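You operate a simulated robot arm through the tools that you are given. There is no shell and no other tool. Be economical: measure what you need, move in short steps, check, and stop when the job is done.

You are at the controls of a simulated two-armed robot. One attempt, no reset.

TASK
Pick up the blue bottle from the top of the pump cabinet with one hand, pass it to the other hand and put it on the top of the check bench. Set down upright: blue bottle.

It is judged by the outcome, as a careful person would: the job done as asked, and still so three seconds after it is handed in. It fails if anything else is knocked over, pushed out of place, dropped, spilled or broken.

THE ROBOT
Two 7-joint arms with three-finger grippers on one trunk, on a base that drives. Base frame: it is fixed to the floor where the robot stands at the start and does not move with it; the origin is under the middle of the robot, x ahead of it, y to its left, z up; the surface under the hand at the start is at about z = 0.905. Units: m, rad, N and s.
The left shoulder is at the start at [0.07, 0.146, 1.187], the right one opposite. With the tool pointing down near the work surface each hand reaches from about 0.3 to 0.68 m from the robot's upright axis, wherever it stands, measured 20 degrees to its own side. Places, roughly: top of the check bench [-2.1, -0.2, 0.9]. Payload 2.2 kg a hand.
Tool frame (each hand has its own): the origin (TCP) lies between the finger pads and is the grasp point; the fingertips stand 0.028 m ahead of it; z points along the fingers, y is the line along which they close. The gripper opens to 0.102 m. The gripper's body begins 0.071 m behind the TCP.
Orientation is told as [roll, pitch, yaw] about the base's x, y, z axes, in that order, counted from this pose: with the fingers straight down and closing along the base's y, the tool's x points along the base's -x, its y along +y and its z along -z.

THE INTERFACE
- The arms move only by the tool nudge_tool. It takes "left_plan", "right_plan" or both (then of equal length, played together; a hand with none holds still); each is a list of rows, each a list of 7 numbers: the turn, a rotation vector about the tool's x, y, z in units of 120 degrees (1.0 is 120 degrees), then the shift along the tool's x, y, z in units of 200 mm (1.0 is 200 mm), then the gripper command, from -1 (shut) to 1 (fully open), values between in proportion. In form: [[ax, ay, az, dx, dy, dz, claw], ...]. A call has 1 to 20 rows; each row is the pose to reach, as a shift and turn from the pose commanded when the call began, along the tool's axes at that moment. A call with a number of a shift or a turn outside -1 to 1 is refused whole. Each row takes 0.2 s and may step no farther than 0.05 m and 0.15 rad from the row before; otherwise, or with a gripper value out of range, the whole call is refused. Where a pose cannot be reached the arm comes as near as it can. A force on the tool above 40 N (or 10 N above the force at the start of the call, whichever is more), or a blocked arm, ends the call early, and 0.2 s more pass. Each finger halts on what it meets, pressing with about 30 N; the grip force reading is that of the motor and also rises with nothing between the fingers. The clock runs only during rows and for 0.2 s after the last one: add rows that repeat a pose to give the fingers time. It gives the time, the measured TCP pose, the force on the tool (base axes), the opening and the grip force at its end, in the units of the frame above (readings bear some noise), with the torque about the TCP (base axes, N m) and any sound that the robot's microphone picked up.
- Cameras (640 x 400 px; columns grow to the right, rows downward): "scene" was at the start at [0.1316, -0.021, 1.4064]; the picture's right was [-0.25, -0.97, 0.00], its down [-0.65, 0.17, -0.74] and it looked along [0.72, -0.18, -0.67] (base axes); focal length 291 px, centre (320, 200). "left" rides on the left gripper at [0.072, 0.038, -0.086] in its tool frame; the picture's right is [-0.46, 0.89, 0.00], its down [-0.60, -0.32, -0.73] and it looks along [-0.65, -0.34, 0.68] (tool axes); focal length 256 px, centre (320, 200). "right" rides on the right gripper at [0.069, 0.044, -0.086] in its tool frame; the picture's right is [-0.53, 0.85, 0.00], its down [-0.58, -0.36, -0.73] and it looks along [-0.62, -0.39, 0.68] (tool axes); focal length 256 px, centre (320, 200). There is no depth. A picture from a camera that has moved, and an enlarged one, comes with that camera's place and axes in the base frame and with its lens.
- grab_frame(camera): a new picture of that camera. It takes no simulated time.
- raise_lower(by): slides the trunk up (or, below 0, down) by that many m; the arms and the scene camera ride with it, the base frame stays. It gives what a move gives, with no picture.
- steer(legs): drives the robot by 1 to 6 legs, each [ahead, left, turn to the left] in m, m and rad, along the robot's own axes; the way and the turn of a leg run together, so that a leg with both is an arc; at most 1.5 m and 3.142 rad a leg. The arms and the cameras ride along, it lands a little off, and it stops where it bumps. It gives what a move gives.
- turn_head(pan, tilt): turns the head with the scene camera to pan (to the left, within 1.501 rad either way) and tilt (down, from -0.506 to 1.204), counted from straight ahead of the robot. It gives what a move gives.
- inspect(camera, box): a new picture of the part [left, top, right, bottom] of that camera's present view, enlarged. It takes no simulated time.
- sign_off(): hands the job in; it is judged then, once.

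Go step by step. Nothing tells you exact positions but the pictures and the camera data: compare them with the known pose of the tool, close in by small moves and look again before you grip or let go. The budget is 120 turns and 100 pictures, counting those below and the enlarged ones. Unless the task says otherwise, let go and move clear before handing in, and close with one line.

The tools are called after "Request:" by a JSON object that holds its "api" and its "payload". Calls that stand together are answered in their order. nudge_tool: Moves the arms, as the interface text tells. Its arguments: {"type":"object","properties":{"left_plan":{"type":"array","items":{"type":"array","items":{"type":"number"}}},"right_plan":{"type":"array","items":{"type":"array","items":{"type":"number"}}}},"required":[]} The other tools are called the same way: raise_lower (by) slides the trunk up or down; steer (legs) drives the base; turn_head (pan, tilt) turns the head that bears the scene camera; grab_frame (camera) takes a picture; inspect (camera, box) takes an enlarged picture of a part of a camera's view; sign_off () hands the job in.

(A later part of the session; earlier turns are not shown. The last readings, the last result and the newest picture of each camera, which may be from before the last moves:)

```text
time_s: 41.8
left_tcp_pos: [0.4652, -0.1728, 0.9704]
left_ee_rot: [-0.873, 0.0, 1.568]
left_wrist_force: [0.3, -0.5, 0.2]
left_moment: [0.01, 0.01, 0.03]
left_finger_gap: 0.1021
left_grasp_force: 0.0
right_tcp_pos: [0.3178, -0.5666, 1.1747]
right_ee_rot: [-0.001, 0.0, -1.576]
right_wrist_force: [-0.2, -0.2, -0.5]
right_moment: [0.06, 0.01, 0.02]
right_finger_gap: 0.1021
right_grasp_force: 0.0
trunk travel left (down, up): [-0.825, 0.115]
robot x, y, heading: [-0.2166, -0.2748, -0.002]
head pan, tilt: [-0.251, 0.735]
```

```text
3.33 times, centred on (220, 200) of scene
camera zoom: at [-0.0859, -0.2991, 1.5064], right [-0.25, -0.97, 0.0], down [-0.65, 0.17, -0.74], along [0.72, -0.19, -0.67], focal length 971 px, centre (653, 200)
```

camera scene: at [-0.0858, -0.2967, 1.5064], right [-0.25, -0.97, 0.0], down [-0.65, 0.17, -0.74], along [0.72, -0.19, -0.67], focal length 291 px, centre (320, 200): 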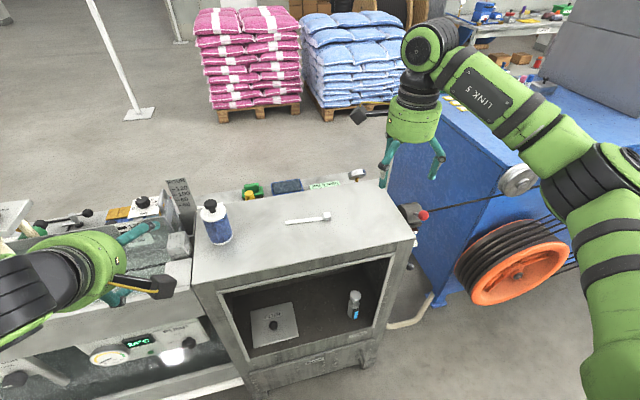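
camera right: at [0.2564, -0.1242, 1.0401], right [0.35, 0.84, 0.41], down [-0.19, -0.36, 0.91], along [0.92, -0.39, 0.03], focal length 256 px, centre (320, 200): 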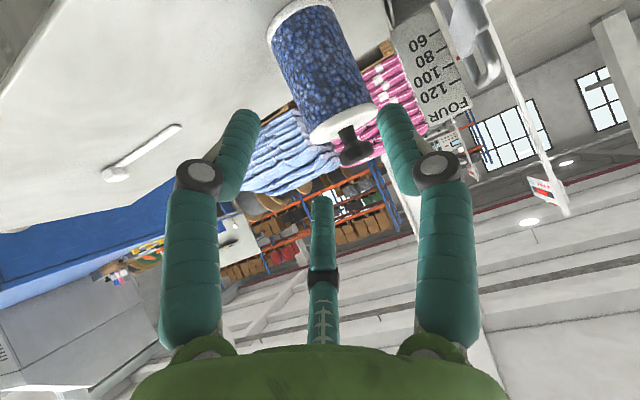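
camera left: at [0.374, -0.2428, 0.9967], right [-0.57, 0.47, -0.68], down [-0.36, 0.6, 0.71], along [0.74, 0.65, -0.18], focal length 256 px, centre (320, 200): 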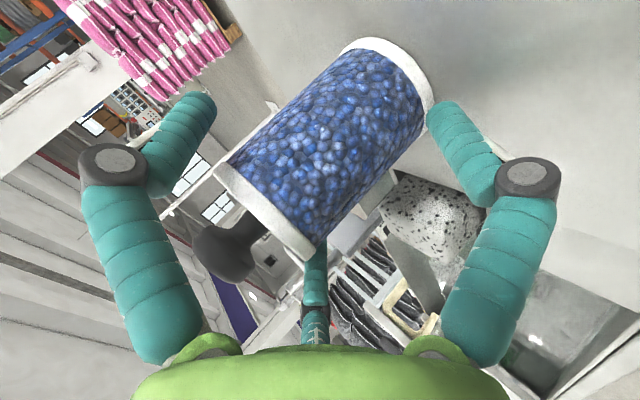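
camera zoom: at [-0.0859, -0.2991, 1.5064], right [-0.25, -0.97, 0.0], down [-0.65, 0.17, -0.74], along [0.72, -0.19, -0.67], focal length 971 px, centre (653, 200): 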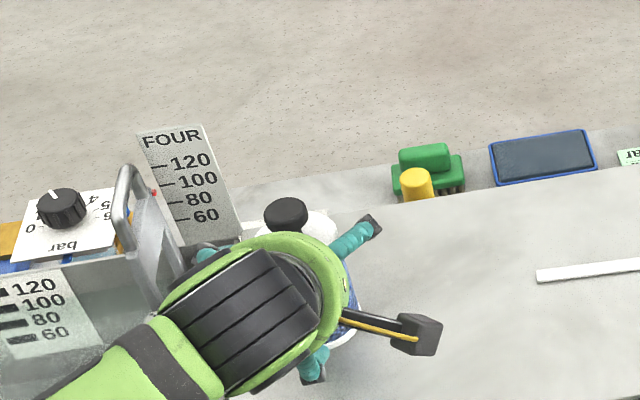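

No contact so far and the bottle sits among the jaws. I'll close gently.

Request:
{"api": "nudge_tool", "payload": {"left_plan": [[0, 0, 0, 0, 0, 0, 0.7], [0, 0, 0, 0, 0, 0, 0.5], [0, 0, 0, 0, 0, 0, 0.4], [0, 0, 0, 0, 0, 0, 0.3], [0, 0, 0, 0, 0, 0, 0.2], [0, 0, 0, 0, 0, 0, 0.1]]}}

Request:
{"api": "grab_frame", "payload": {"camera": "left"}}

Request:
{"api": "inspect", "payload": {"camera": "scene", "box": [140, 140, 300, 260]}}

```text
time_s: 43.2
left_tcp_pos: [0.4649, -0.1722, 0.9719]
left_ee_rot: [-0.872, 0.001, 1.571]
left_wrist_force: [-0.9, -0.4, 1.1]
left_moment: [0.04, 0.18, -0.01]
left_finger_gap: 0.0715
left_grasp_force: 29.5
right_tcp_pos: [0.3165, -0.5669, 1.1751]
right_ee_rot: [0.0, 0.001, -1.577]
right_wrist_force: [0.4, -0.7, 0.3]
right_moment: [0.0, 0.01, 0.02]
right_finger_gap: 0.1021
right_grasp_force: 0.0
trunk travel left (down, up): [-0.825, 0.115]
robot x, y, heading: [-0.2175, -0.2791, -0.007]
head pan, tilt: [-0.251, 0.735]
```

```text
70 pictures are left
camera left: at [0.3737, -0.2428, 0.997], right [-0.57, 0.47, -0.68], down [-0.36, 0.6, 0.71], along [0.74, 0.65, -0.18], focal length 256 px, centre (320, 200)
```

left: 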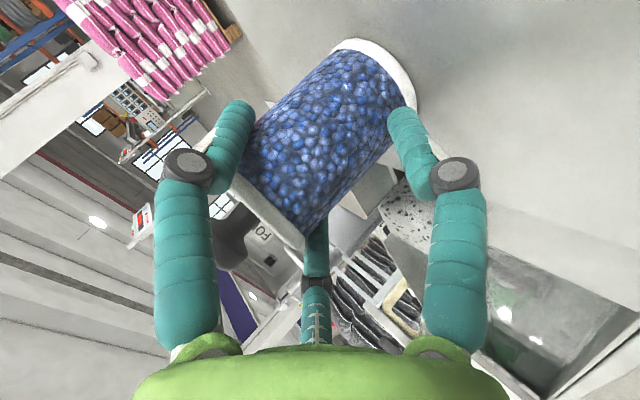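

```text
3.33 times, centred on (220, 200) of scene
camera zoom: at [-0.0862, -0.2992, 1.5064], right [-0.25, -0.97, 0.0], down [-0.65, 0.17, -0.74], along [0.72, -0.19, -0.67], focal length 971 px, centre (653, 200)
```

zoom: 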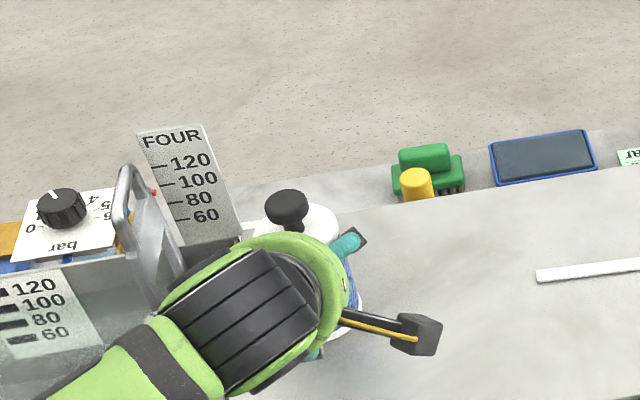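

The grip is firm at a 0.0715 gap, just as predicted for three-point contact. I'll lift 3 cm to test.

Request:
{"api": "nudge_tool", "payload": {"left_plan": [[0, 0, 0, 0, 0, 0, -0.2], [0, 0, 0, 0, -0.038, -0.032, -0.2], [0, 0, 0, 0, -0.077, -0.064, -0.2], [0, 0, 0, 0, -0.115, -0.096, -0.2], [0, 0, 0, 0, -0.115, -0.096, -0.2]]}}

Request:
{"api": "grab_frame", "payload": {"camera": "left"}}

Request:
{"api": "inspect", "payload": {"camera": "scene", "box": [140, 140, 300, 260]}}

```text
time_s: 44.4
left_tcp_pos: [0.4665, -0.1724, 1.0]
left_ee_rot: [-0.87, 0.001, 1.571]
left_wrist_force: [-1.3, 0.5, -3.1]
left_moment: [0.01, 0.09, 0.0]
left_finger_gap: 0.0716
left_grasp_force: 23.2
right_tcp_pos: [0.319, -0.5657, 1.1744]
right_ee_rot: [-0.001, 0.001, -1.577]
right_wrist_force: [0.1, 0.1, 0.1]
right_moment: [0.0, 0.0, -0.01]
right_finger_gap: 0.1019
right_grasp_force: 0.1
trunk travel left (down, up): [-0.825, 0.115]
robot x, y, heading: [-0.2199, -0.2772, -0.005]
head pan, tilt: [-0.251, 0.735]
```

```text
68 pictures are left
camera left: at [0.3754, -0.243, 1.0259], right [-0.57, 0.47, -0.68], down [-0.35, 0.6, 0.71], along [0.74, 0.65, -0.18], focal length 256 px, centre (320, 200)
```

left: 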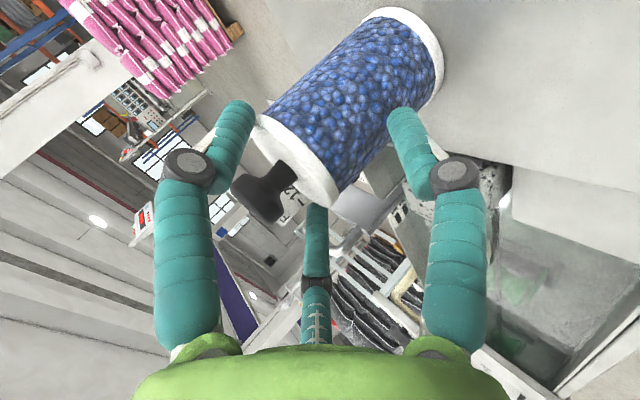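

```text
3.33 times, centred on (220, 200) of scene
camera zoom: at [-0.0849, -0.2991, 1.5063], right [-0.25, -0.97, 0.0], down [-0.65, 0.17, -0.74], along [0.72, -0.19, -0.67], focal length 971 px, centre (653, 200)
```

zoom: 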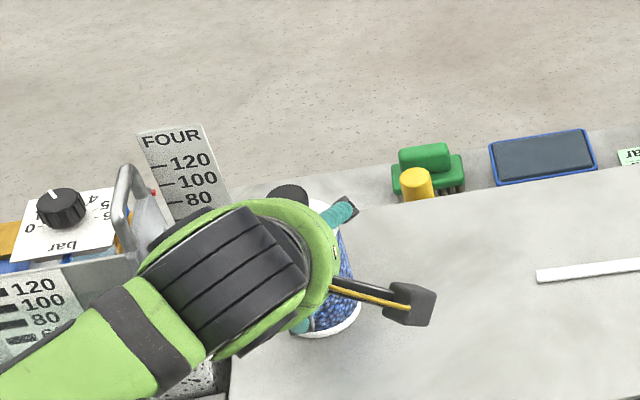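

I need to know whether the bottle came up or the jaws slid on it, so I'll look closely.

Request:
{"api": "inspect", "payload": {"camera": "scene", "box": [190, 170, 270, 230]}}

```text
6.67 times, centred on (230, 200) of scene
camera zoom: at [-0.0849, -0.2991, 1.5063], right [-0.25, -0.97, 0.0], down [-0.65, 0.17, -0.74], along [0.72, -0.19, -0.67], focal length 1942 px, centre (920, 200)
```

zoom: 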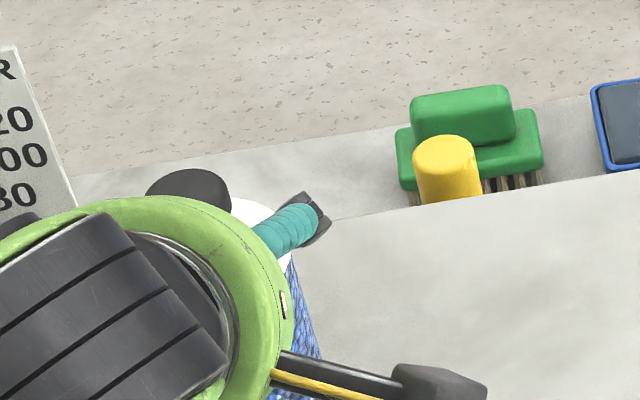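

The jaws slid up while the bottle stayed on the table. I'll go back down, open a little, go deeper, re-grip at full command, and lift more slowly while reading the force.

Request:
{"api": "nudge_tool", "payload": {"left_plan": [[0, 0, 0, 0, 0.038, 0.032, 0.6], [0, 0, 0, 0, 0.077, 0.064, 0.6], [0, 0, 0, 0, 0.115, 0.096, 0.6], [0, 0, 0, 0, 0.12, 0.12, 0.6], [0, 0, 0, 0, 0.12, 0.15, 0.6], [0, 0, 0, 0, 0.12, 0.15, 0.6]]}}

Request:
{"api": "grab_frame", "payload": {"camera": "left"}}

Request:
{"api": "inspect", "payload": {"camera": "scene", "box": [140, 140, 300, 260]}}

```text
time_s: 45.8
left_tcp_pos: [0.4719, -0.1719, 0.9638]
left_ee_rot: [-0.873, -0.001, 1.568]
left_wrist_force: [-0.3, 0.4, 0.0]
left_moment: [0.0, -0.02, -0.03]
left_finger_gap: 0.0816
left_grasp_force: 0.0
right_tcp_pos: [0.3169, -0.566, 1.1754]
right_ee_rot: [0.0, 0.0, -1.575]
right_wrist_force: [0.6, 0.2, -0.4]
right_moment: [-0.01, 0.01, -0.01]
right_finger_gap: 0.1019
right_grasp_force: 0.0
trunk travel left (down, up): [-0.825, 0.115]
robot x, y, heading: [-0.215, -0.2785, -0.004]
head pan, tilt: [-0.251, 0.735]
```

```text
65 pictures are left
camera left: at [0.382, -0.243, 0.989], right [-0.57, 0.47, -0.68], down [-0.36, 0.6, 0.71], along [0.74, 0.65, -0.18], focal length 256 px, centre (320, 200)
```

left: 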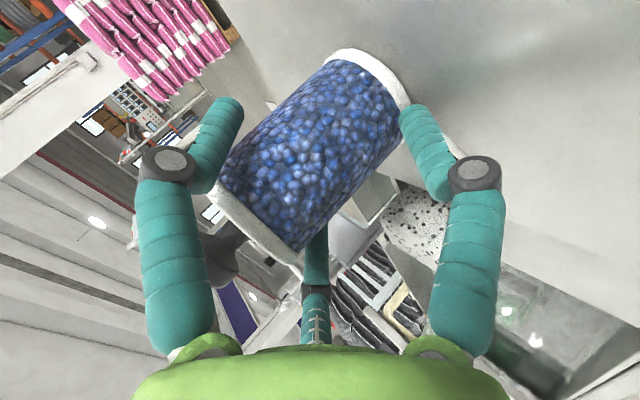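

```text
3.33 times, centred on (220, 200) of scene
camera zoom: at [-0.086, -0.2991, 1.5064], right [-0.25, -0.97, 0.0], down [-0.65, 0.17, -0.74], along [0.72, -0.19, -0.67], focal length 971 px, centre (653, 200)
```

zoom: 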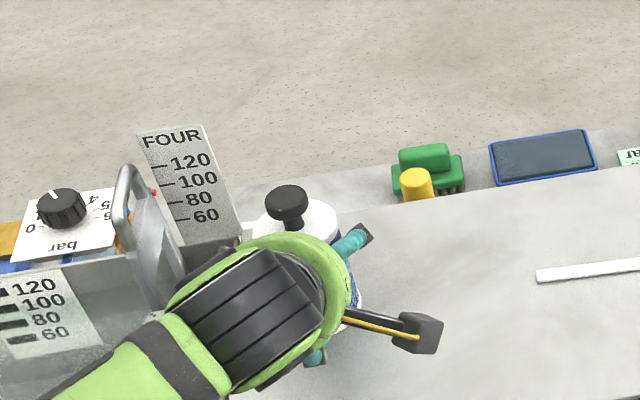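

Request:
{"api": "nudge_tool", "payload": {"left_plan": [[0, 0, 0, 0, 0, 0.03, 0.6], [0, 0, 0, 0, 0, 0.04, 0.6], [0, 0, 0, 0, 0, 0.04, 0.3], [0, 0, 0, 0, 0, 0.04, -0.2], [0, 0, 0, 0, 0, 0.04, -1], [0, 0, 0, 0, 0, 0.04, -1], [0, 0, 0, 0, 0, 0.04, -1]]}}

Request:
{"api": "nudge_tool", "payload": {"left_plan": [[0, 0, 0, 0, -0.019, -0.016, -1], [0, 0, 0, 0, -0.038, -0.032, -1], [0, 0, 0, 0, -0.038, -0.032, -1]]}}

Request:
{"api": "grab_frame", "payload": {"camera": "left"}}

```text
time_s: 47.4
left_tcp_pos: [0.4775, -0.1721, 0.9591]
left_ee_rot: [-0.872, 0.001, 1.571]
left_wrist_force: [-1.3, 0.7, 2.7]
left_moment: [0.16, 0.05, 0.03]
left_finger_gap: 0.0718
left_grasp_force: 30.2
right_tcp_pos: [0.3152, -0.5662, 1.1758]
right_ee_rot: [0.0, 0.001, -1.574]
right_wrist_force: [-0.7, -0.3, -0.1]
right_moment: [0.0, 0.01, 0.01]
right_finger_gap: 0.1021
right_grasp_force: 0.1
trunk travel left (down, up): [-0.825, 0.115]
robot x, y, heading: [-0.2118, -0.2766, -0.0]
head pan, tilt: [-0.251, 0.735]
```

```text
time_s: 48.2
left_tcp_pos: [0.4795, -0.171, 0.9683]
left_ee_rot: [-0.871, 0.002, 1.571]
left_wrist_force: [0.3, -0.3, -2.3]
left_moment: [0.03, 0.07, 0.01]
left_finger_gap: 0.0712
left_grasp_force: 29.9
right_tcp_pos: [0.3182, -0.5667, 1.1751]
right_ee_rot: [0.002, 0.0, -1.577]
right_wrist_force: [0.5, -0.5, 0.4]
right_moment: [-0.02, 0.03, 0.02]
right_finger_gap: 0.1018
right_grasp_force: 0.0
trunk travel left (down, up): [-0.825, 0.115]
robot x, y, heading: [-0.2157, -0.276, -0.004]
head pan, tilt: [-0.251, 0.735]
```

```text
63 pictures are left
camera left: at [0.3889, -0.2424, 0.9938], right [-0.57, 0.47, -0.68], down [-0.35, 0.6, 0.71], along [0.74, 0.65, -0.18], focal length 256 px, centre (320, 200)
```

left: 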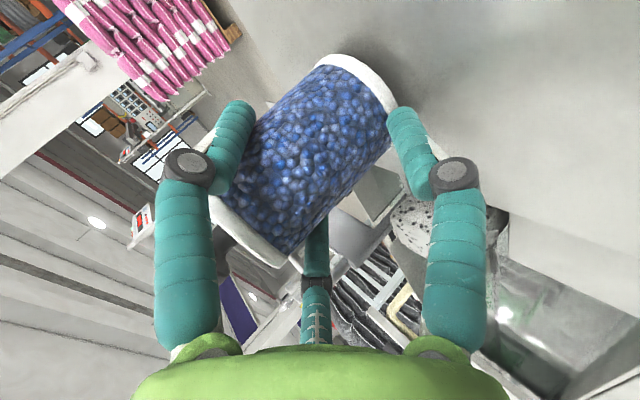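

Request:
{"api": "nudge_tool", "payload": {"left_plan": [[0, 0, 0, 0, -0.019, -0.016, -1], [0, 0, 0, 0, -0.038, -0.032, -1], [0, 0, 0, 0, -0.057, -0.048, -1], [0, 0, 0, 0, -0.057, -0.048, -1]]}}

Request:
{"api": "grab_frame", "payload": {"camera": "left"}}

Request:
{"api": "inspect", "payload": {"camera": "scene", "box": [140, 140, 300, 260]}}

```text
time_s: 49.2
left_tcp_pos: [0.4797, -0.171, 0.9826]
left_ee_rot: [-0.87, -0.001, 1.57]
left_wrist_force: [-0.9, -0.4, -3.2]
left_moment: [-0.01, 0.05, 0.0]
left_finger_gap: 0.0713
left_grasp_force: 29.6
right_tcp_pos: [0.3167, -0.5672, 1.1744]
right_ee_rot: [0.001, 0.001, -1.576]
right_wrist_force: [-0.5, -0.2, -0.2]
right_moment: [0.03, 0.01, -0.01]
right_finger_gap: 0.1021
right_grasp_force: 0.0
trunk travel left (down, up): [-0.825, 0.115]
robot x, y, heading: [-0.2161, -0.2797, -0.003]
head pan, tilt: [-0.251, 0.735]
```

```text
62 pictures are left
camera left: at [0.389, -0.2424, 1.0087], right [-0.57, 0.46, -0.68], down [-0.36, 0.6, 0.71], along [0.74, 0.65, -0.18], focal length 256 px, centre (320, 200)
```

left: 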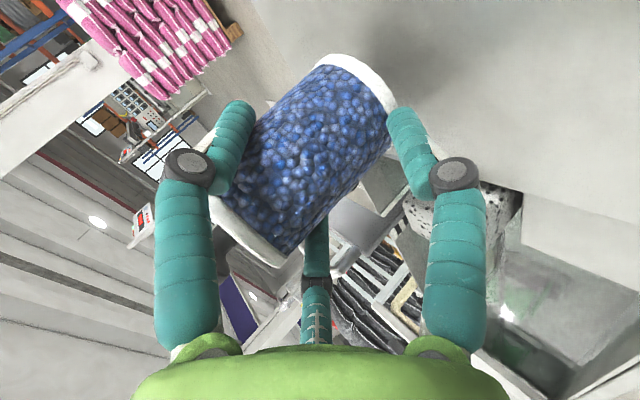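

```text
3.33 times, centred on (220, 200) of scene
camera zoom: at [-0.0853, -0.2991, 1.5063], right [-0.25, -0.97, 0.0], down [-0.65, 0.17, -0.74], along [0.72, -0.19, -0.67], focal length 971 px, centre (653, 200)
```

zoom: 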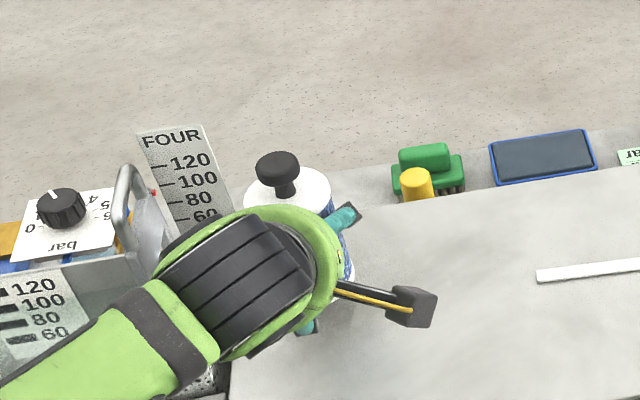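

Now the bottle is held: its pose is unchanged in the hand view and it weighs about 3 N. I'll lift it another 14 cm.

Request:
{"api": "nudge_tool", "payload": {"left_plan": [[0, 0, 0, 0, -0.06, -0.05, -1], [0, 0, 0, 0, -0.14, -0.118, -1], [0, 0, 0, 0, -0.24, -0.2, -1], [0, 0, 0, 0, -0.34, -0.285, -1], [0, 0, 0, 0, -0.44, -0.37, -1], [0, 0, 0, 0, -0.536, -0.45, -1], [0, 0, 0, 0, -0.536, -0.45, -1]]}}

Request:
{"api": "grab_frame", "payload": {"camera": "left"}}

Request:
{"api": "grab_frame", "payload": {"camera": "scene"}}

```text
time_s: 50.8
left_tcp_pos: [0.4763, -0.1714, 1.1231]
left_ee_rot: [-0.872, 0.0, 1.569]
left_wrist_force: [0.6, -1.2, -2.7]
left_moment: [-0.01, 0.07, 0.02]
left_finger_gap: 0.0714
left_grasp_force: 29.4
right_tcp_pos: [0.3189, -0.5668, 1.1757]
right_ee_rot: [0.0, 0.001, -1.576]
right_wrist_force: [-0.9, 0.3, -0.5]
right_moment: [0.02, 0.03, 0.01]
right_finger_gap: 0.1021
right_grasp_force: 0.1
trunk travel left (down, up): [-0.825, 0.115]
robot x, y, heading: [-0.2216, -0.279, -0.005]
head pan, tilt: [-0.251, 0.735]
```

```text
60 pictures are left
camera left: at [0.3865, -0.2433, 1.1492], right [-0.57, 0.47, -0.68], down [-0.35, 0.6, 0.71], along [0.74, 0.65, -0.18], focal length 256 px, centre (320, 200)
```

left: 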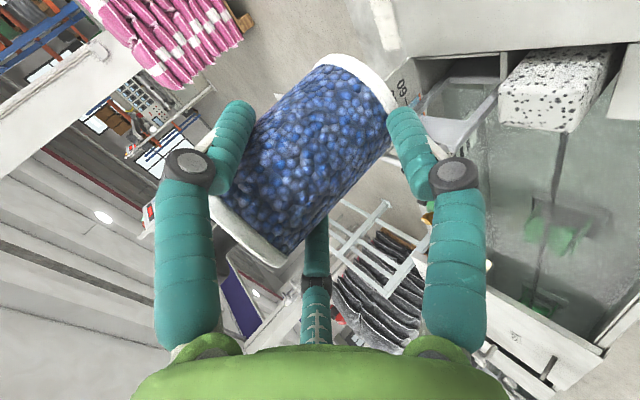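

```text
59 pictures are left
camera scene: at [-0.085, -0.299, 1.5063], right [-0.25, -0.97, 0.0], down [-0.65, 0.17, -0.74], along [0.72, -0.19, -0.67], focal length 291 px, centre (320, 200)
```

scene: 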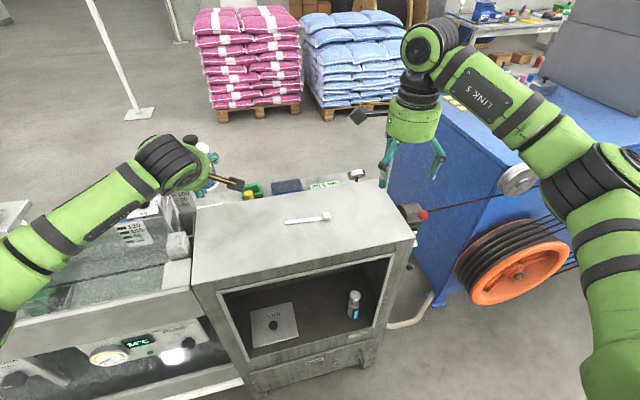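

The hold is stable. I'll bring the bottle back toward the robot's midline, clear of the cabinet, for the handover.

Request:
{"api": "nudge_tool", "payload": {"left_plan": [[0, 0, 0, 0.03, 0.05, -0.045, -1], [0, 0, 0, 0.08, 0.13, -0.12, -1], [0, 0, 0, 0.14, 0.22, -0.2, -1], [0, 0, 0, 0.2, 0.31, -0.28, -1], [0, 0, 0, 0.26, 0.4, -0.365, -1], [0, 0, 0, 0.32, 0.5, -0.45, -1], [0, 0, 0, 0.37, 0.58, -0.525, -1], [0, 0, 0, 0.395, 0.62, -0.562, -1], [0, 0, 0, 0.395, 0.62, -0.562, -1]]}}

Request:
{"api": "turn_head", "payload": {"pan": 0.0, "tilt": 0.7}}

Request:
{"api": "grab_frame", "payload": {"camera": "scene"}}

```text
time_s: 52.8
left_tcp_pos: [0.3141, -0.2508, 1.1013]
left_ee_rot: [-0.872, 0.0, 1.571]
left_wrist_force: [-0.1, 0.5, -2.6]
left_moment: [0.02, 0.04, 0.02]
left_finger_gap: 0.0714
left_grasp_force: 30.0
right_tcp_pos: [0.3183, -0.5671, 1.175]
right_ee_rot: [-0.001, 0.0, -1.576]
right_wrist_force: [0.5, 0.7, 0.5]
right_moment: [-0.01, -0.02, 0.0]
right_finger_gap: 0.102
right_grasp_force: 0.1
trunk travel left (down, up): [-0.825, 0.115]
robot x, y, heading: [-0.2181, -0.2775, -0.006]
head pan, tilt: [-0.251, 0.735]
```

```text
time_s: 53.6
left_tcp_pos: [0.3134, -0.2519, 1.1008]
left_ee_rot: [-0.873, -0.002, 1.57]
left_wrist_force: [0.3, -0.2, -2.4]
left_moment: [0.0, 0.05, -0.03]
left_finger_gap: 0.0714
left_grasp_force: 29.5
right_tcp_pos: [0.3171, -0.5673, 1.1751]
right_ee_rot: [0.0, -0.002, -1.577]
right_wrist_force: [-0.3, -0.5, -0.5]
right_moment: [0.01, -0.01, -0.02]
right_finger_gap: 0.102
right_grasp_force: 0.1
trunk travel left (down, up): [-0.825, 0.115]
robot x, y, heading: [-0.2171, -0.2806, -0.005]
head pan, tilt: [0.0, 0.7]
```

```text
58 pictures are left
camera scene: at [-0.0812, -0.2784, 1.5093], right [-0.01, -1.0, 0.0], down [-0.64, 0.0, -0.76], along [0.76, 0.0, -0.64], focal length 291 px, centre (320, 200)
```

scene: 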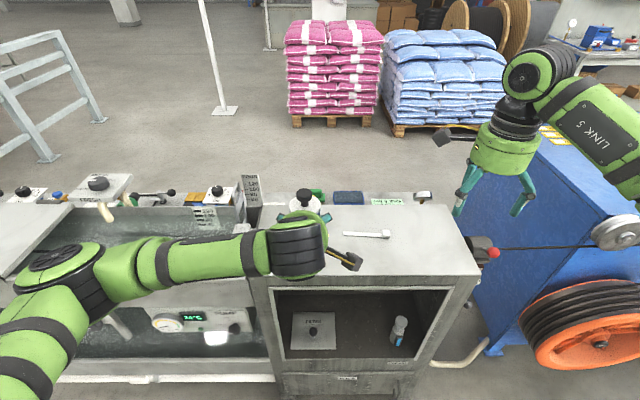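

Request:
{"api": "inspect", "payload": {"camera": "scene", "box": [250, 170, 370, 245]}}

Request:
{"api": "inspect", "payload": {"camera": "right", "box": [0, 0, 640, 400]}}

```text
5.33 times, centred on (310, 208) of scene
camera zoom: at [-0.0812, -0.2784, 1.5093], right [-0.01, -1.0, 0.0], down [-0.64, 0.0, -0.76], along [0.76, 0.0, -0.64], focal length 1554 px, centre (373, 160)
```

zoom: 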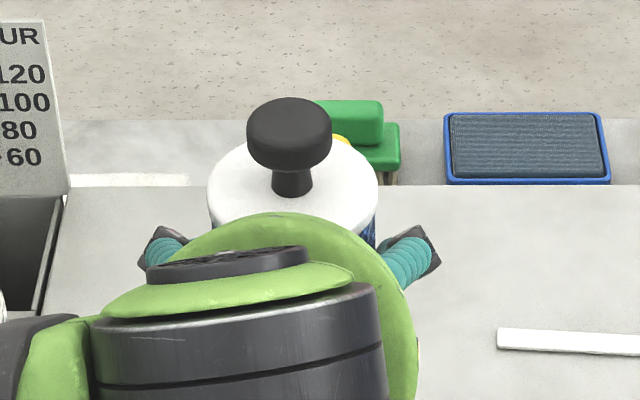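

```text
1.00 times, centred on (320, 200) of right (not enlarged: the box is as wide or as high as the picture)
camera zoom: at [0.3606, -0.4973, 1.2615], right [0.84, -0.54, 0.0], down [-0.37, -0.58, 0.73], along [-0.39, -0.62, -0.68], focal length 256 px, centre (320, 200)
```

zoom: 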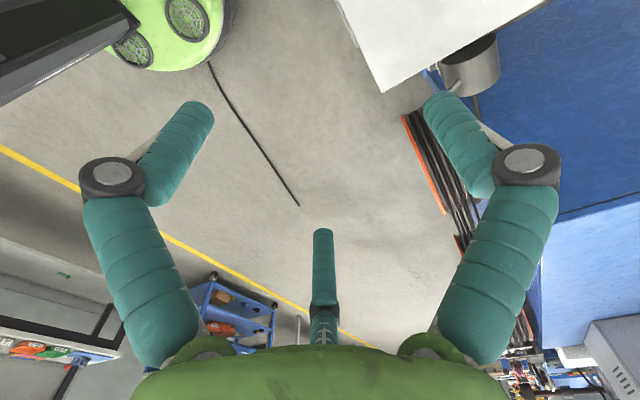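

I put the knob at about (0.343, -0.249), with its top near z 1.172. I'll raise the right hand and swing it over.

Request:
{"api": "nudge_tool", "payload": {"right_plan": [[0, 0, 0, 0, 0, -0.2, 1], [0, 0, 0, 0, 0, -0.4, 1], [0, 0, 0, 0.1, 0.02, -0.55, 1], [0, 0, 0, 0.3, 0.05, -0.55, 1], [0, 0, 0, 0.5, 0.08, -0.55, 1], [0, 0, 0, 0.7, 0.1, -0.55, 1], [0, 0, 0, 0.9, 0.13, -0.55, 1], [0, 0, 0, 0.9, 0.13, -0.55, 1]]}}

Request:
{"api": "grab_frame", "payload": {"camera": "scene"}}

Request:
{"api": "grab_frame", "payload": {"camera": "right"}}

```text
time_s: 55.4
left_tcp_pos: [0.3118, -0.252, 1.1003]
left_ee_rot: [-0.874, 0.0, 1.57]
left_wrist_force: [-0.7, -0.4, -2.7]
left_moment: [0.02, 0.04, 0.02]
left_finger_gap: 0.0713
left_grasp_force: 30.7
right_tcp_pos: [0.3443, -0.3886, 1.2832]
right_ee_rot: [0.0, 0.004, -1.575]
right_wrist_force: [0.2, -0.5, 0.3]
right_moment: [0.0, -0.01, 0.01]
right_finger_gap: 0.1019
right_grasp_force: 0.1
trunk travel left (down, up): [-0.825, 0.115]
robot x, y, heading: [-0.2159, -0.2757, -0.001]
head pan, tilt: [0.0, 0.7]
```

```text
55 pictures are left
camera scene: at [-0.0814, -0.2796, 1.5093], right [0.0, -1.0, 0.0], down [-0.64, 0.0, -0.76], along [0.76, 0.0, -0.64], focal length 291 px, centre (320, 200)
```

scene: 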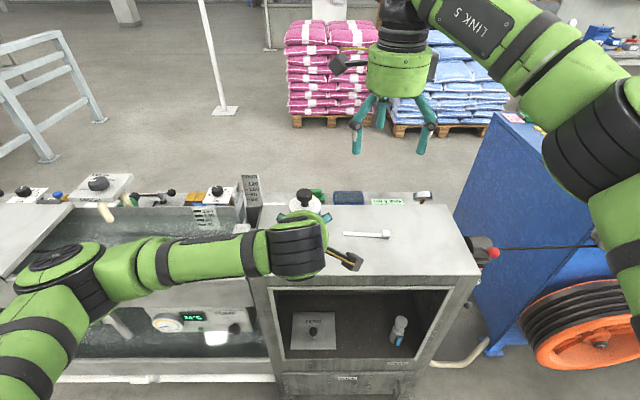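

```text
54 pictures are left
camera right: at [0.3871, -0.3191, 1.3704], right [0.84, -0.54, 0.0], down [-0.37, -0.58, 0.73], along [-0.39, -0.61, -0.68], focal length 256 px, centre (320, 200)
```

right: 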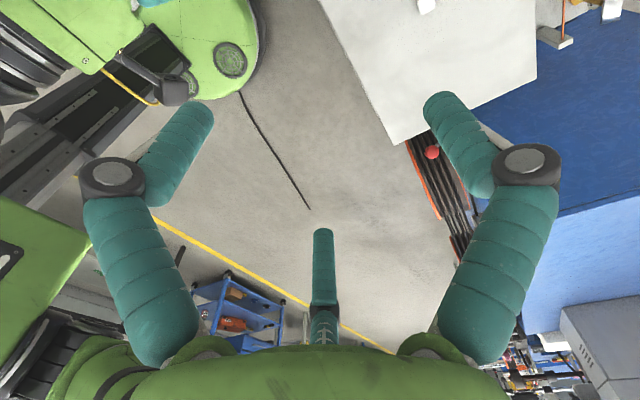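

Request:
{"api": "nudge_tool", "payload": {"right_plan": [[0, 0, 0, 0.14, 0, 0, 1], [0, 0, 0, 0.28, 0, 0, 1], [0, 0, 0, 0.42, 0, 0, 1], [0, 0, 0, 0.56, 0, 0, 1], [0, 0, 0, 0.7, 0, 0, 1], [0, 0, 0, 0.7, 0, 0, 1]]}}

Request:
{"api": "inspect", "payload": {"camera": "scene", "box": [220, 100, 420, 225]}}

Request:
{"api": "grab_frame", "payload": {"camera": "right"}}

```text
time_s: 56.8
left_tcp_pos: [0.312, -0.251, 1.1005]
left_ee_rot: [-0.874, 0.0, 1.569]
left_wrist_force: [0.2, -0.4, -3.1]
left_moment: [0.02, 0.07, -0.01]
left_finger_gap: 0.0714
left_grasp_force: 30.0
right_tcp_pos: [0.3404, -0.252, 1.2844]
right_ee_rot: [0.002, 0.0, -1.575]
right_wrist_force: [0.8, -0.3, 0.0]
right_moment: [0.06, -0.02, 0.02]
right_finger_gap: 0.102
right_grasp_force: 0.0
right hand out of reach, approached as far as the arm can: row 5, 6
trunk travel left (down, up): [-0.825, 0.115]
robot x, y, heading: [-0.2177, -0.2772, -0.003]
head pan, tilt: [0.0, 0.7]
```

```text
3.20 times, centred on (320, 162) of scene
camera zoom: at [-0.0816, -0.2783, 1.5093], right [0.0, -1.0, 0.0], down [-0.64, 0.0, -0.76], along [0.76, 0.0, -0.64], focal length 932 px, centre (320, 320)
```

zoom: 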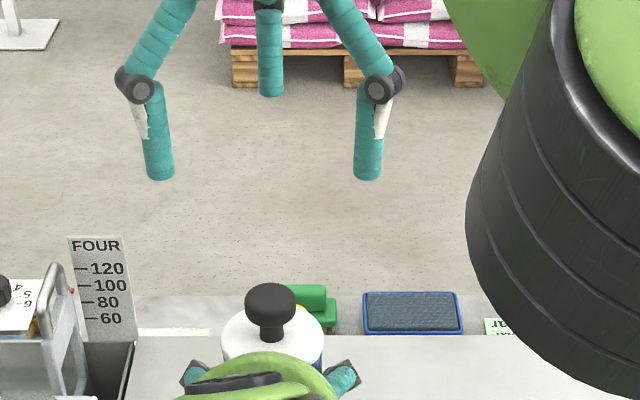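

```text
52 pictures are left
camera right: at [0.3837, -0.1834, 1.3699], right [0.84, -0.54, 0.0], down [-0.37, -0.58, 0.73], along [-0.39, -0.62, -0.68], focal length 256 px, centre (320, 200)
```

right: 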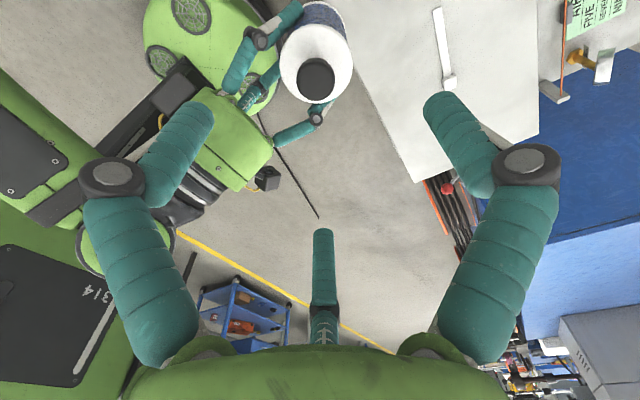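

The right camera puts the knob at (0.340, -0.248), right under the right TCP. I'll narrow the jaws and descend in stages.

Request:
{"api": "nudge_tool", "payload": {"right_plan": [[0, 0, 0, 0.01, 0, 0, 0.08], [0, 0, 0, 0.02, 0, 0.05, 0.08], [0, 0, 0, 0.02, 0, 0.12, 0.08], [0, 0, 0, 0.02, 0, 0.2, 0.08], [0, 0, 0, 0.02, 0, 0.28, 0.08], [0, 0, 0, 0.02, 0, 0.28, 0.08]]}}

Request:
{"api": "inspect", "payload": {"camera": "scene", "box": [220, 125, 380, 225]}}

Request:
{"api": "grab_frame", "payload": {"camera": "right"}}

```text
time_s: 58.2
left_tcp_pos: [0.3137, -0.2514, 1.1011]
left_ee_rot: [-0.872, 0.0, 1.571]
left_wrist_force: [-0.2, -0.4, -1.9]
left_moment: [0.04, 0.06, -0.02]
left_finger_gap: 0.0712
left_grasp_force: 30.1
right_tcp_pos: [0.3555, -0.2513, 1.2331]
right_ee_rot: [0.0, 0.0, -1.574]
right_wrist_force: [-0.3, 0.2, 0.2]
right_moment: [0.01, 0.03, 0.0]
right_finger_gap: 0.0551
right_grasp_force: 0.1
right hand out of reach, approached as far as the arm can: row 3, 4, 5, 6
trunk travel left (down, up): [-0.825, 0.115]
robot x, y, heading: [-0.2163, -0.2774, -0.003]
head pan, tilt: [0.0, 0.7]
```

```text
4.00 times, centred on (300, 175) of scene
camera zoom: at [-0.0813, -0.2785, 1.5093], right [0.0, -1.0, 0.0], down [-0.64, 0.0, -0.76], along [0.76, 0.0, -0.64], focal length 1165 px, centre (400, 300)
```

zoom: 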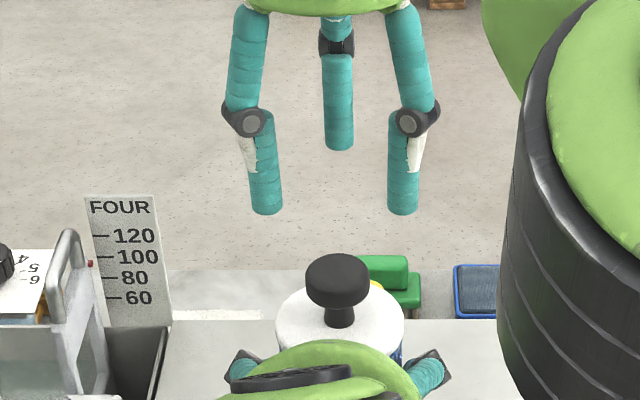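

```text
50 pictures are left
camera right: at [0.3998, -0.1822, 1.319], right [0.84, -0.54, 0.0], down [-0.37, -0.58, 0.73], along [-0.39, -0.62, -0.68], focal length 256 px, centre (320, 200)
```

right: 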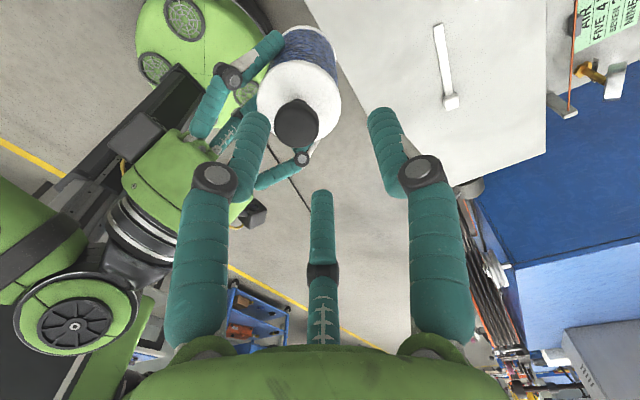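

The right arm is too cramped at this x, so I'll move both hands about 6 cm forward together.

Request:
{"api": "nudge_tool", "payload": {"left_plan": [[0, 0, 0, 0, -0.04, 0.046, -1], [0, 0, 0, 0, -0.09, 0.105, -1], [0, 0, 0, 0, -0.14, 0.167, -1], [0, 0, 0, 0, -0.193, 0.23, -1], [0, 0, 0, 0, -0.193, 0.23, -1]], "right_plan": [[0, 0, 0, 0, 0.06, 0, 0.08], [0, 0, 0, 0, 0.12, 0, 0.08], [0, 0, 0, 0, 0.18, 0, 0.08], [0, 0, 0, 0.015, 0.235, 0, 0.08], [0, 0, 0, 0.015, 0.235, 0, 0.08]]}}

Request:
{"api": "inspect", "payload": {"camera": "scene", "box": [220, 105, 380, 205]}}

Request:
{"api": "grab_frame", "payload": {"camera": "right"}}

```text
time_s: 59.4
left_tcp_pos: [0.3717, -0.2511, 1.0993]
left_ee_rot: [-0.872, -0.001, 1.567]
left_wrist_force: [0.0, -0.1, -2.4]
left_moment: [0.01, 0.06, 0.04]
left_finger_gap: 0.0714
left_grasp_force: 29.5
right_tcp_pos: [0.3667, -0.2664, 1.229]
right_ee_rot: [0.0, 0.0, -1.576]
right_wrist_force: [-0.5, 0.9, 0.2]
right_moment: [0.03, -0.01, -0.05]
right_finger_gap: 0.0552
right_grasp_force: 0.1
right hand out of reach, approached as far as the arm can: row 1, 2, 3, 4, 5
trunk travel left (down, up): [-0.825, 0.115]
robot x, y, heading: [-0.2184, -0.2779, 0.0]
head pan, tilt: [0.0, 0.7]
```

```text
4.00 times, centred on (300, 155) of scene
camera zoom: at [-0.0809, -0.2789, 1.5093], right [0.0, -1.0, 0.0], down [-0.64, 0.0, -0.76], along [0.76, 0.0, -0.64], focal length 1165 px, centre (400, 380)
```

zoom: 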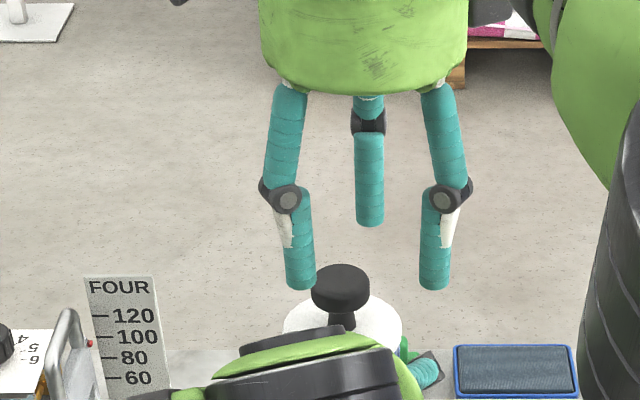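

```text
48 pictures are left
camera right: at [0.4098, -0.1969, 1.3146], right [0.84, -0.54, 0.0], down [-0.37, -0.58, 0.73], along [-0.39, -0.62, -0.68], focal length 256 px, centre (320, 200)
```

right: 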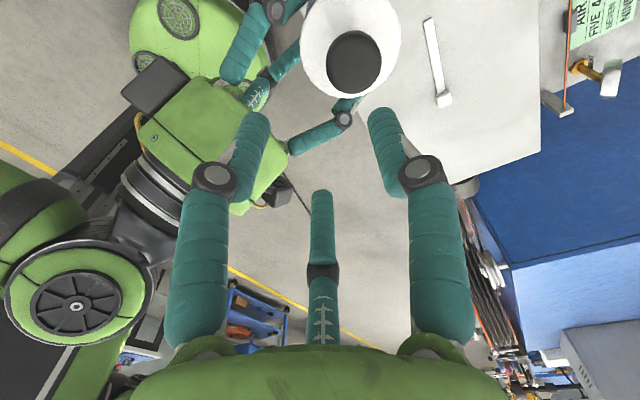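

The right arm needs to work lower relative to its shoulder. I'll raise the trunk, then bring both hands down and a bit to the right together.

Request:
{"api": "raise_lower", "payload": {"by": 0.11}}

Request:
{"api": "nudge_tool", "payload": {"left_plan": [[0, 0, 0, 0.05, 0.07, 0.059, -1], [0, 0, 0, 0.11, 0.14, 0.118, -1], [0, 0, 0, 0.17, 0.21, 0.177, -1], [0, 0, 0, 0.23, 0.28, 0.236, -1], [0, 0, 0, 0.29, 0.35, 0.295, -1], [0, 0, 0, 0.35, 0.42, 0.354, -1], [0, 0, 0, 0.35, 0.42, 0.354, -1]], "right_plan": [[0, 0, 0, -0.04, 0.03, 0.05, 0.08], [0, 0, 0, -0.08, 0.06, 0.1, 0.08], [0, 0, 0, -0.13, 0.09, 0.17, 0.08], [0, 0, 0, -0.18, 0.12, 0.24, 0.08], [0, 0, 0, -0.23, 0.15, 0.32, 0.08], [0, 0, 0, -0.275, 0.18, 0.42, 0.08], [0, 0, 0, -0.275, 0.18, 0.42, 0.08]]}}

Request:
{"api": "inspect", "payload": {"camera": "scene", "box": [240, 125, 440, 250]}}

Request:
{"api": "grab_frame", "payload": {"camera": "right"}}

```text
time_s: 60.8
left_tcp_pos: [0.3729, -0.2498, 1.2088]
left_ee_rot: [-0.871, 0.001, 1.571]
left_wrist_force: [0.1, 0.1, -1.8]
left_moment: [0.01, 0.05, 0.0]
left_finger_gap: 0.0709
left_grasp_force: 29.9
right_tcp_pos: [0.3672, -0.2646, 1.3378]
right_ee_rot: [-0.001, -0.001, -1.577]
right_wrist_force: [0.6, 0.1, -0.8]
right_moment: [0.0, -0.02, 0.0]
right_finger_gap: 0.0549
right_grasp_force: 0.0
trunk travel left (down, up): [-0.935, 0.005]
robot x, y, heading: [-0.2182, -0.2773, -0.001]
head pan, tilt: [0.0, 0.7]
```

```text
time_s: 62.4
left_tcp_pos: [0.3737, -0.3194, 1.1002]
left_ee_rot: [-0.873, 0.001, 1.571]
left_wrist_force: [-0.3, 0.4, -2.8]
left_moment: [-0.03, 0.02, 0.01]
left_finger_gap: 0.0711
left_grasp_force: 30.1
right_tcp_pos: [0.4038, -0.3192, 1.2537]
right_ee_rot: [0.002, 0.0, -1.576]
right_wrist_force: [0.4, 1.1, 0.1]
right_moment: [-0.03, 0.04, 0.02]
right_finger_gap: 0.0551
right_grasp_force: 0.0
trunk travel left (down, up): [-0.935, 0.005]
robot x, y, heading: [-0.2162, -0.2776, -0.001]
head pan, tilt: [0.0, 0.7]
```

```text
3.20 times, centred on (340, 188) of scene
camera zoom: at [-0.0815, -0.2777, 1.6193], right [0.0, -1.0, 0.0], down [-0.64, 0.0, -0.76], along [0.76, 0.0, -0.64], focal length 932 px, centre (256, 240)
```

zoom: 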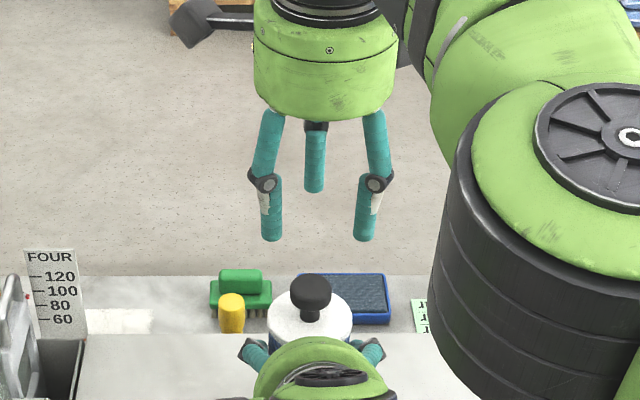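

```text
46 pictures are left
camera right: at [0.4459, -0.2506, 1.3398], right [0.84, -0.54, 0.0], down [-0.37, -0.57, 0.73], along [-0.39, -0.62, -0.68], focal length 256 px, centre (320, 200)
```

right: 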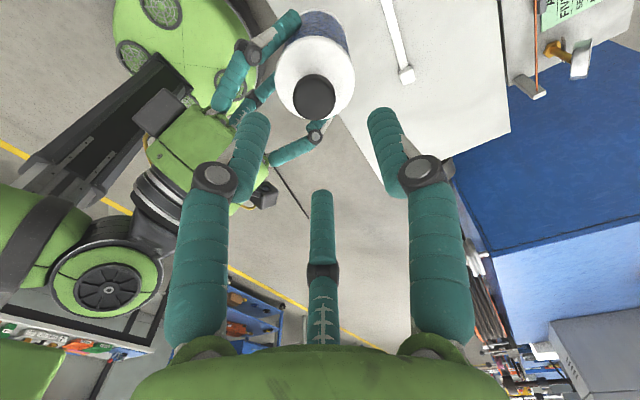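

Both hands reach, and both cameras put the knob at (0.400, -0.316). I'll descend halfway with a small correction.

Request:
{"api": "nudge_tool", "payload": {"right_plan": [[0, 0, 0, 0.015, -0.018, 0.06, 0.08], [0, 0, 0, 0.015, -0.018, 0.12, 0.08], [0, 0, 0, 0.015, -0.018, 0.18, 0.08], [0, 0, 0, 0.015, -0.018, 0.24, 0.08], [0, 0, 0, 0.015, -0.018, 0.24, 0.08]]}}

Request:
{"api": "inspect", "payload": {"camera": "scene", "box": [260, 145, 420, 245]}}

Request:
{"api": "inspect", "payload": {"camera": "right", "box": [160, 20, 480, 220]}}

```text
time_s: 63.6
left_tcp_pos: [0.374, -0.3204, 1.0997]
left_ee_rot: [-0.869, -0.001, 1.571]
left_wrist_force: [0.3, -0.7, -2.9]
left_moment: [0.02, 0.03, 0.02]
left_finger_gap: 0.0713
left_grasp_force: 30.4
right_tcp_pos: [0.3993, -0.3162, 1.1985]
right_ee_rot: [-0.035, -0.007, -1.569]
right_wrist_force: [0.4, 0.0, 0.4]
right_moment: [0.02, 0.02, 0.02]
right_finger_gap: 0.0549
right_grasp_force: 0.0
right hand out of reach, approached as far as the arm can: row 1, 2, 3, 4, 5
trunk travel left (down, up): [-0.935, 0.005]
robot x, y, heading: [-0.22, -0.2791, -0.006]
head pan, tilt: [0.0, 0.7]
```

```text
4.00 times, centred on (340, 195) of scene
camera zoom: at [-0.0801, -0.2802, 1.6192], right [0.0, -1.0, 0.0], down [-0.64, 0.0, -0.76], along [0.76, 0.0, -0.64], focal length 1165 px, centre (240, 220)
```

zoom: 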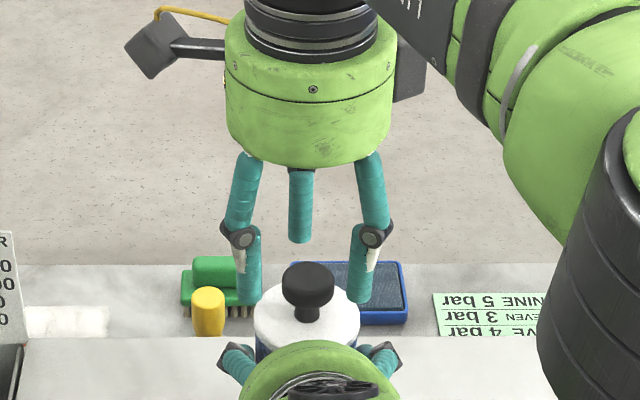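

```text
2.00 times, centred on (320, 120) of right
camera zoom: at [0.4456, -0.2465, 1.2817], right [0.85, -0.53, -0.03], down [-0.34, -0.57, 0.75], along [-0.41, -0.62, -0.66], focal length 512 px, centre (320, 360)
```

zoom: 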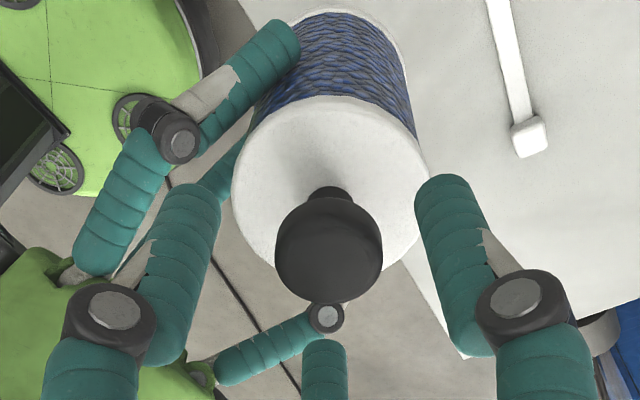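

The right arm is near its limit, 22 mm too high, so I'll raise the bottle into the right jaws with the left hand.

Request:
{"api": "nudge_tool", "payload": {"left_plan": [[0, 0, 0, 0, -0.018, -0.021, -1], [0, 0, 0, 0, -0.036, -0.043, -1], [0, 0, 0, 0, -0.054, -0.065, -1], [0, 0, 0, 0, -0.071, -0.086, -1], [0, 0, 0, 0, -0.071, -0.086, -1]]}}

Request:
{"api": "inspect", "payload": {"camera": "scene", "box": [260, 145, 420, 245]}}

Request:
{"api": "inspect", "payload": {"camera": "right", "box": [160, 20, 480, 220]}}

```text
time_s: 64.8
left_tcp_pos: [0.3692, -0.32, 1.1223]
left_ee_rot: [-0.871, 0.0, 1.57]
left_wrist_force: [0.4, 0.0, -2.2]
left_moment: [0.01, 0.08, 0.0]
left_finger_gap: 0.0711
left_grasp_force: 30.0
right_tcp_pos: [0.3998, -0.3159, 1.1976]
right_ee_rot: [-0.033, -0.007, -1.57]
right_wrist_force: [0.4, -0.2, 1.2]
right_moment: [0.01, -0.02, -0.01]
right_finger_gap: 0.0548
right_grasp_force: 0.1
trunk travel left (down, up): [-0.935, 0.005]
robot x, y, heading: [-0.2181, -0.2754, -0.006]
head pan, tilt: [0.0, 0.7]
```

```text
4.00 times, centred on (340, 195) of scene
camera zoom: at [-0.081, -0.2785, 1.6193], right [0.0, -1.0, 0.0], down [-0.64, 0.0, -0.76], along [0.76, 0.0, -0.64], focal length 1165 px, centre (240, 220)
```

zoom: 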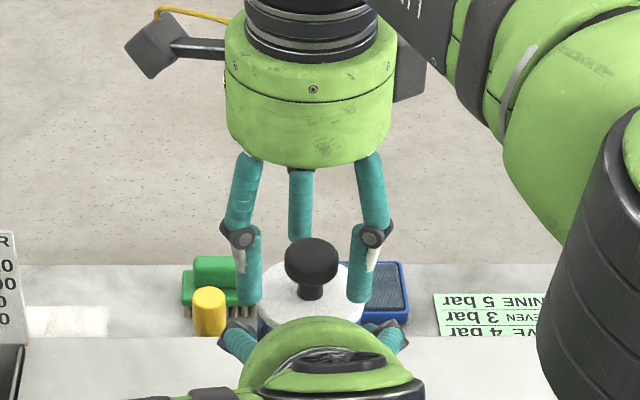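

```text
2.00 times, centred on (320, 120) of right
camera zoom: at [0.445, -0.2452, 1.2821], right [0.85, -0.53, -0.03], down [-0.34, -0.57, 0.75], along [-0.41, -0.62, -0.66], focal length 512 px, centre (320, 360)
```

zoom: 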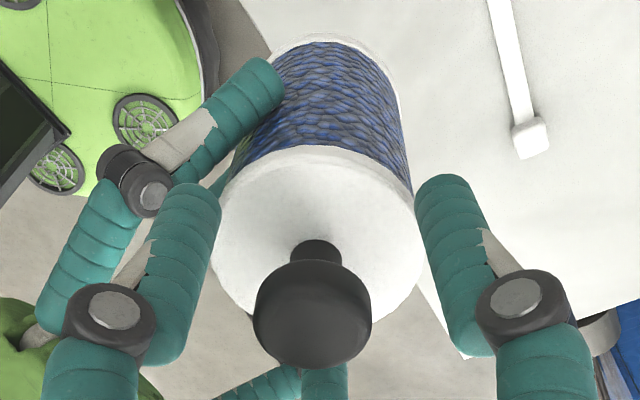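

The knob is centred between the right jaws and at the right height. I'll close the right hand on it.

Request:
{"api": "nudge_tool", "payload": {"right_plan": [[0, 0, 0, 0, 0, 0, -0.1], [0, 0, 0, 0, 0, 0, -0.25], [0, 0, 0, 0, 0, 0, -0.4], [0, 0, 0, 0, 0, 0, -0.55], [0, 0, 0, 0, 0, 0, -1], [0, 0, 0, 0, 0, 0, -1], [0, 0, 0, 0, 0, 0, -1]]}}

Request:
{"api": "inspect", "payload": {"camera": "scene", "box": [260, 145, 420, 245]}}

Request:
{"api": "inspect", "payload": {"camera": "right", "box": [160, 20, 480, 220]}}

```text
time_s: 66.4
left_tcp_pos: [0.3688, -0.3185, 1.1219]
left_ee_rot: [-0.872, -0.001, 1.578]
left_wrist_force: [10.5, 15.2, -4.0]
left_moment: [-0.75, 0.53, 0.38]
left_finger_gap: 0.0712
left_grasp_force: 30.1
right_tcp_pos: [0.3993, -0.317, 1.1975]
right_ee_rot: [-0.037, -0.009, -1.571]
right_wrist_force: [-10.1, -16.1, 0.8]
right_moment: [-0.4, 0.3, 0.04]
right_finger_gap: 0.031
right_grasp_force: 30.3
trunk travel left (down, up): [-0.935, 0.005]
robot x, y, heading: [-0.2197, -0.2791, -0.002]
head pan, tilt: [0.0, 0.7]
```

```text
4.00 times, centred on (340, 195) of scene
camera zoom: at [-0.0811, -0.2784, 1.6193], right [0.0, -1.0, 0.0], down [-0.64, 0.0, -0.76], along [0.76, 0.0, -0.64], focal length 1165 px, centre (240, 220)
```

zoom: 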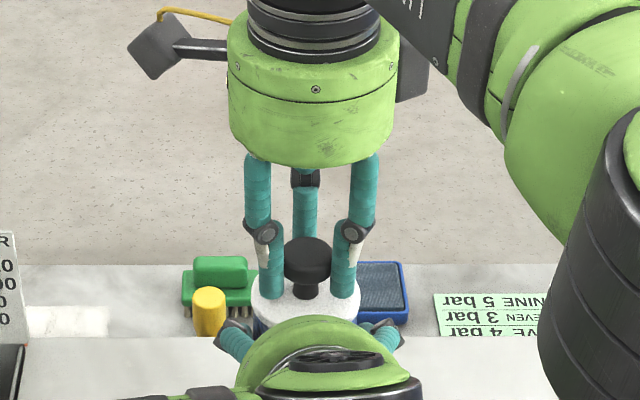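

```text
2.00 times, centred on (320, 120) of right
camera zoom: at [0.4449, -0.2466, 1.2815], right [0.84, -0.53, -0.03], down [-0.34, -0.57, 0.75], along [-0.42, -0.63, -0.66], focal length 512 px, centre (320, 360)
```

zoom: 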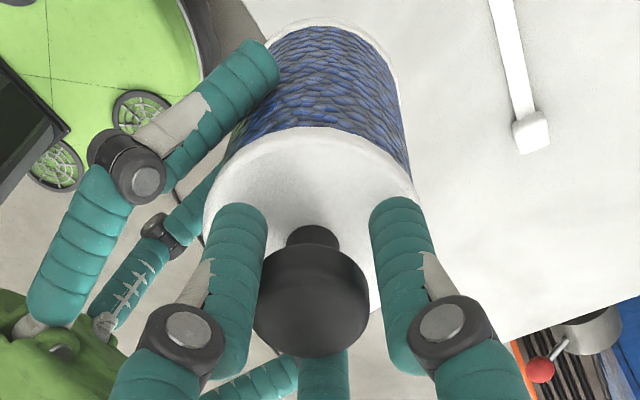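

The knob is gripped at a 0.031 gap. There is about 19 N of sideways stress between the hands, so I'll relieve it with a few millimetres of left-hand motion.

Request:
{"api": "nudge_tool", "payload": {"left_plan": [[0, 0, 0, -0.01, -0.003, 0.004, -1], [0, 0, 0, -0.02, -0.006, 0.008, -1], [0, 0, 0, -0.02, -0.006, 0.008, -1]]}}

```text
time_s: 67.2
left_tcp_pos: [0.3708, -0.3162, 1.1226]
left_ee_rot: [-0.872, 0.0, 1.569]
left_wrist_force: [-0.2, 10.8, -0.4]
left_moment: [-0.6, -0.06, 0.25]
left_finger_gap: 0.0714
left_grasp_force: 29.6
right_tcp_pos: [0.4003, -0.3154, 1.1991]
right_ee_rot: [-0.034, -0.006, -1.569]
right_wrist_force: [-0.3, -11.5, -1.7]
right_moment: [-0.25, 0.0, 0.06]
right_finger_gap: 0.0307
right_grasp_force: 30.0
trunk travel left (down, up): [-0.935, 0.005]
robot x, y, heading: [-0.2164, -0.2781, -0.007]
head pan, tilt: [0.0, 0.7]
```

Request:
{"api": "nudge_tool", "payload": {"left_plan": [[0, 0, 0, -0.015, 0, 0, -1], [0, 0, 0, -0.035, 0, 0, -1], [0, 0, 0, -0.035, 0, 0, -1]]}}

```text
time_s: 68.0
left_tcp_pos: [0.3698, -0.3132, 1.1226]
left_ee_rot: [-0.874, 0.004, 1.562]
left_wrist_force: [6.8, -8.2, -2.2]
left_moment: [0.52, 0.31, -0.24]
left_finger_gap: 0.0713
left_grasp_force: 29.9
right_tcp_pos: [0.398, -0.3111, 1.1988]
right_ee_rot: [-0.036, -0.001, -1.563]
right_wrist_force: [-5.6, 9.1, -1.0]
right_moment: [0.22, 0.17, -0.05]
right_finger_gap: 0.0302
right_grasp_force: 29.9
trunk travel left (down, up): [-0.935, 0.005]
robot x, y, heading: [-0.2139, -0.2756, -0.008]
head pan, tilt: [0.0, 0.7]
```

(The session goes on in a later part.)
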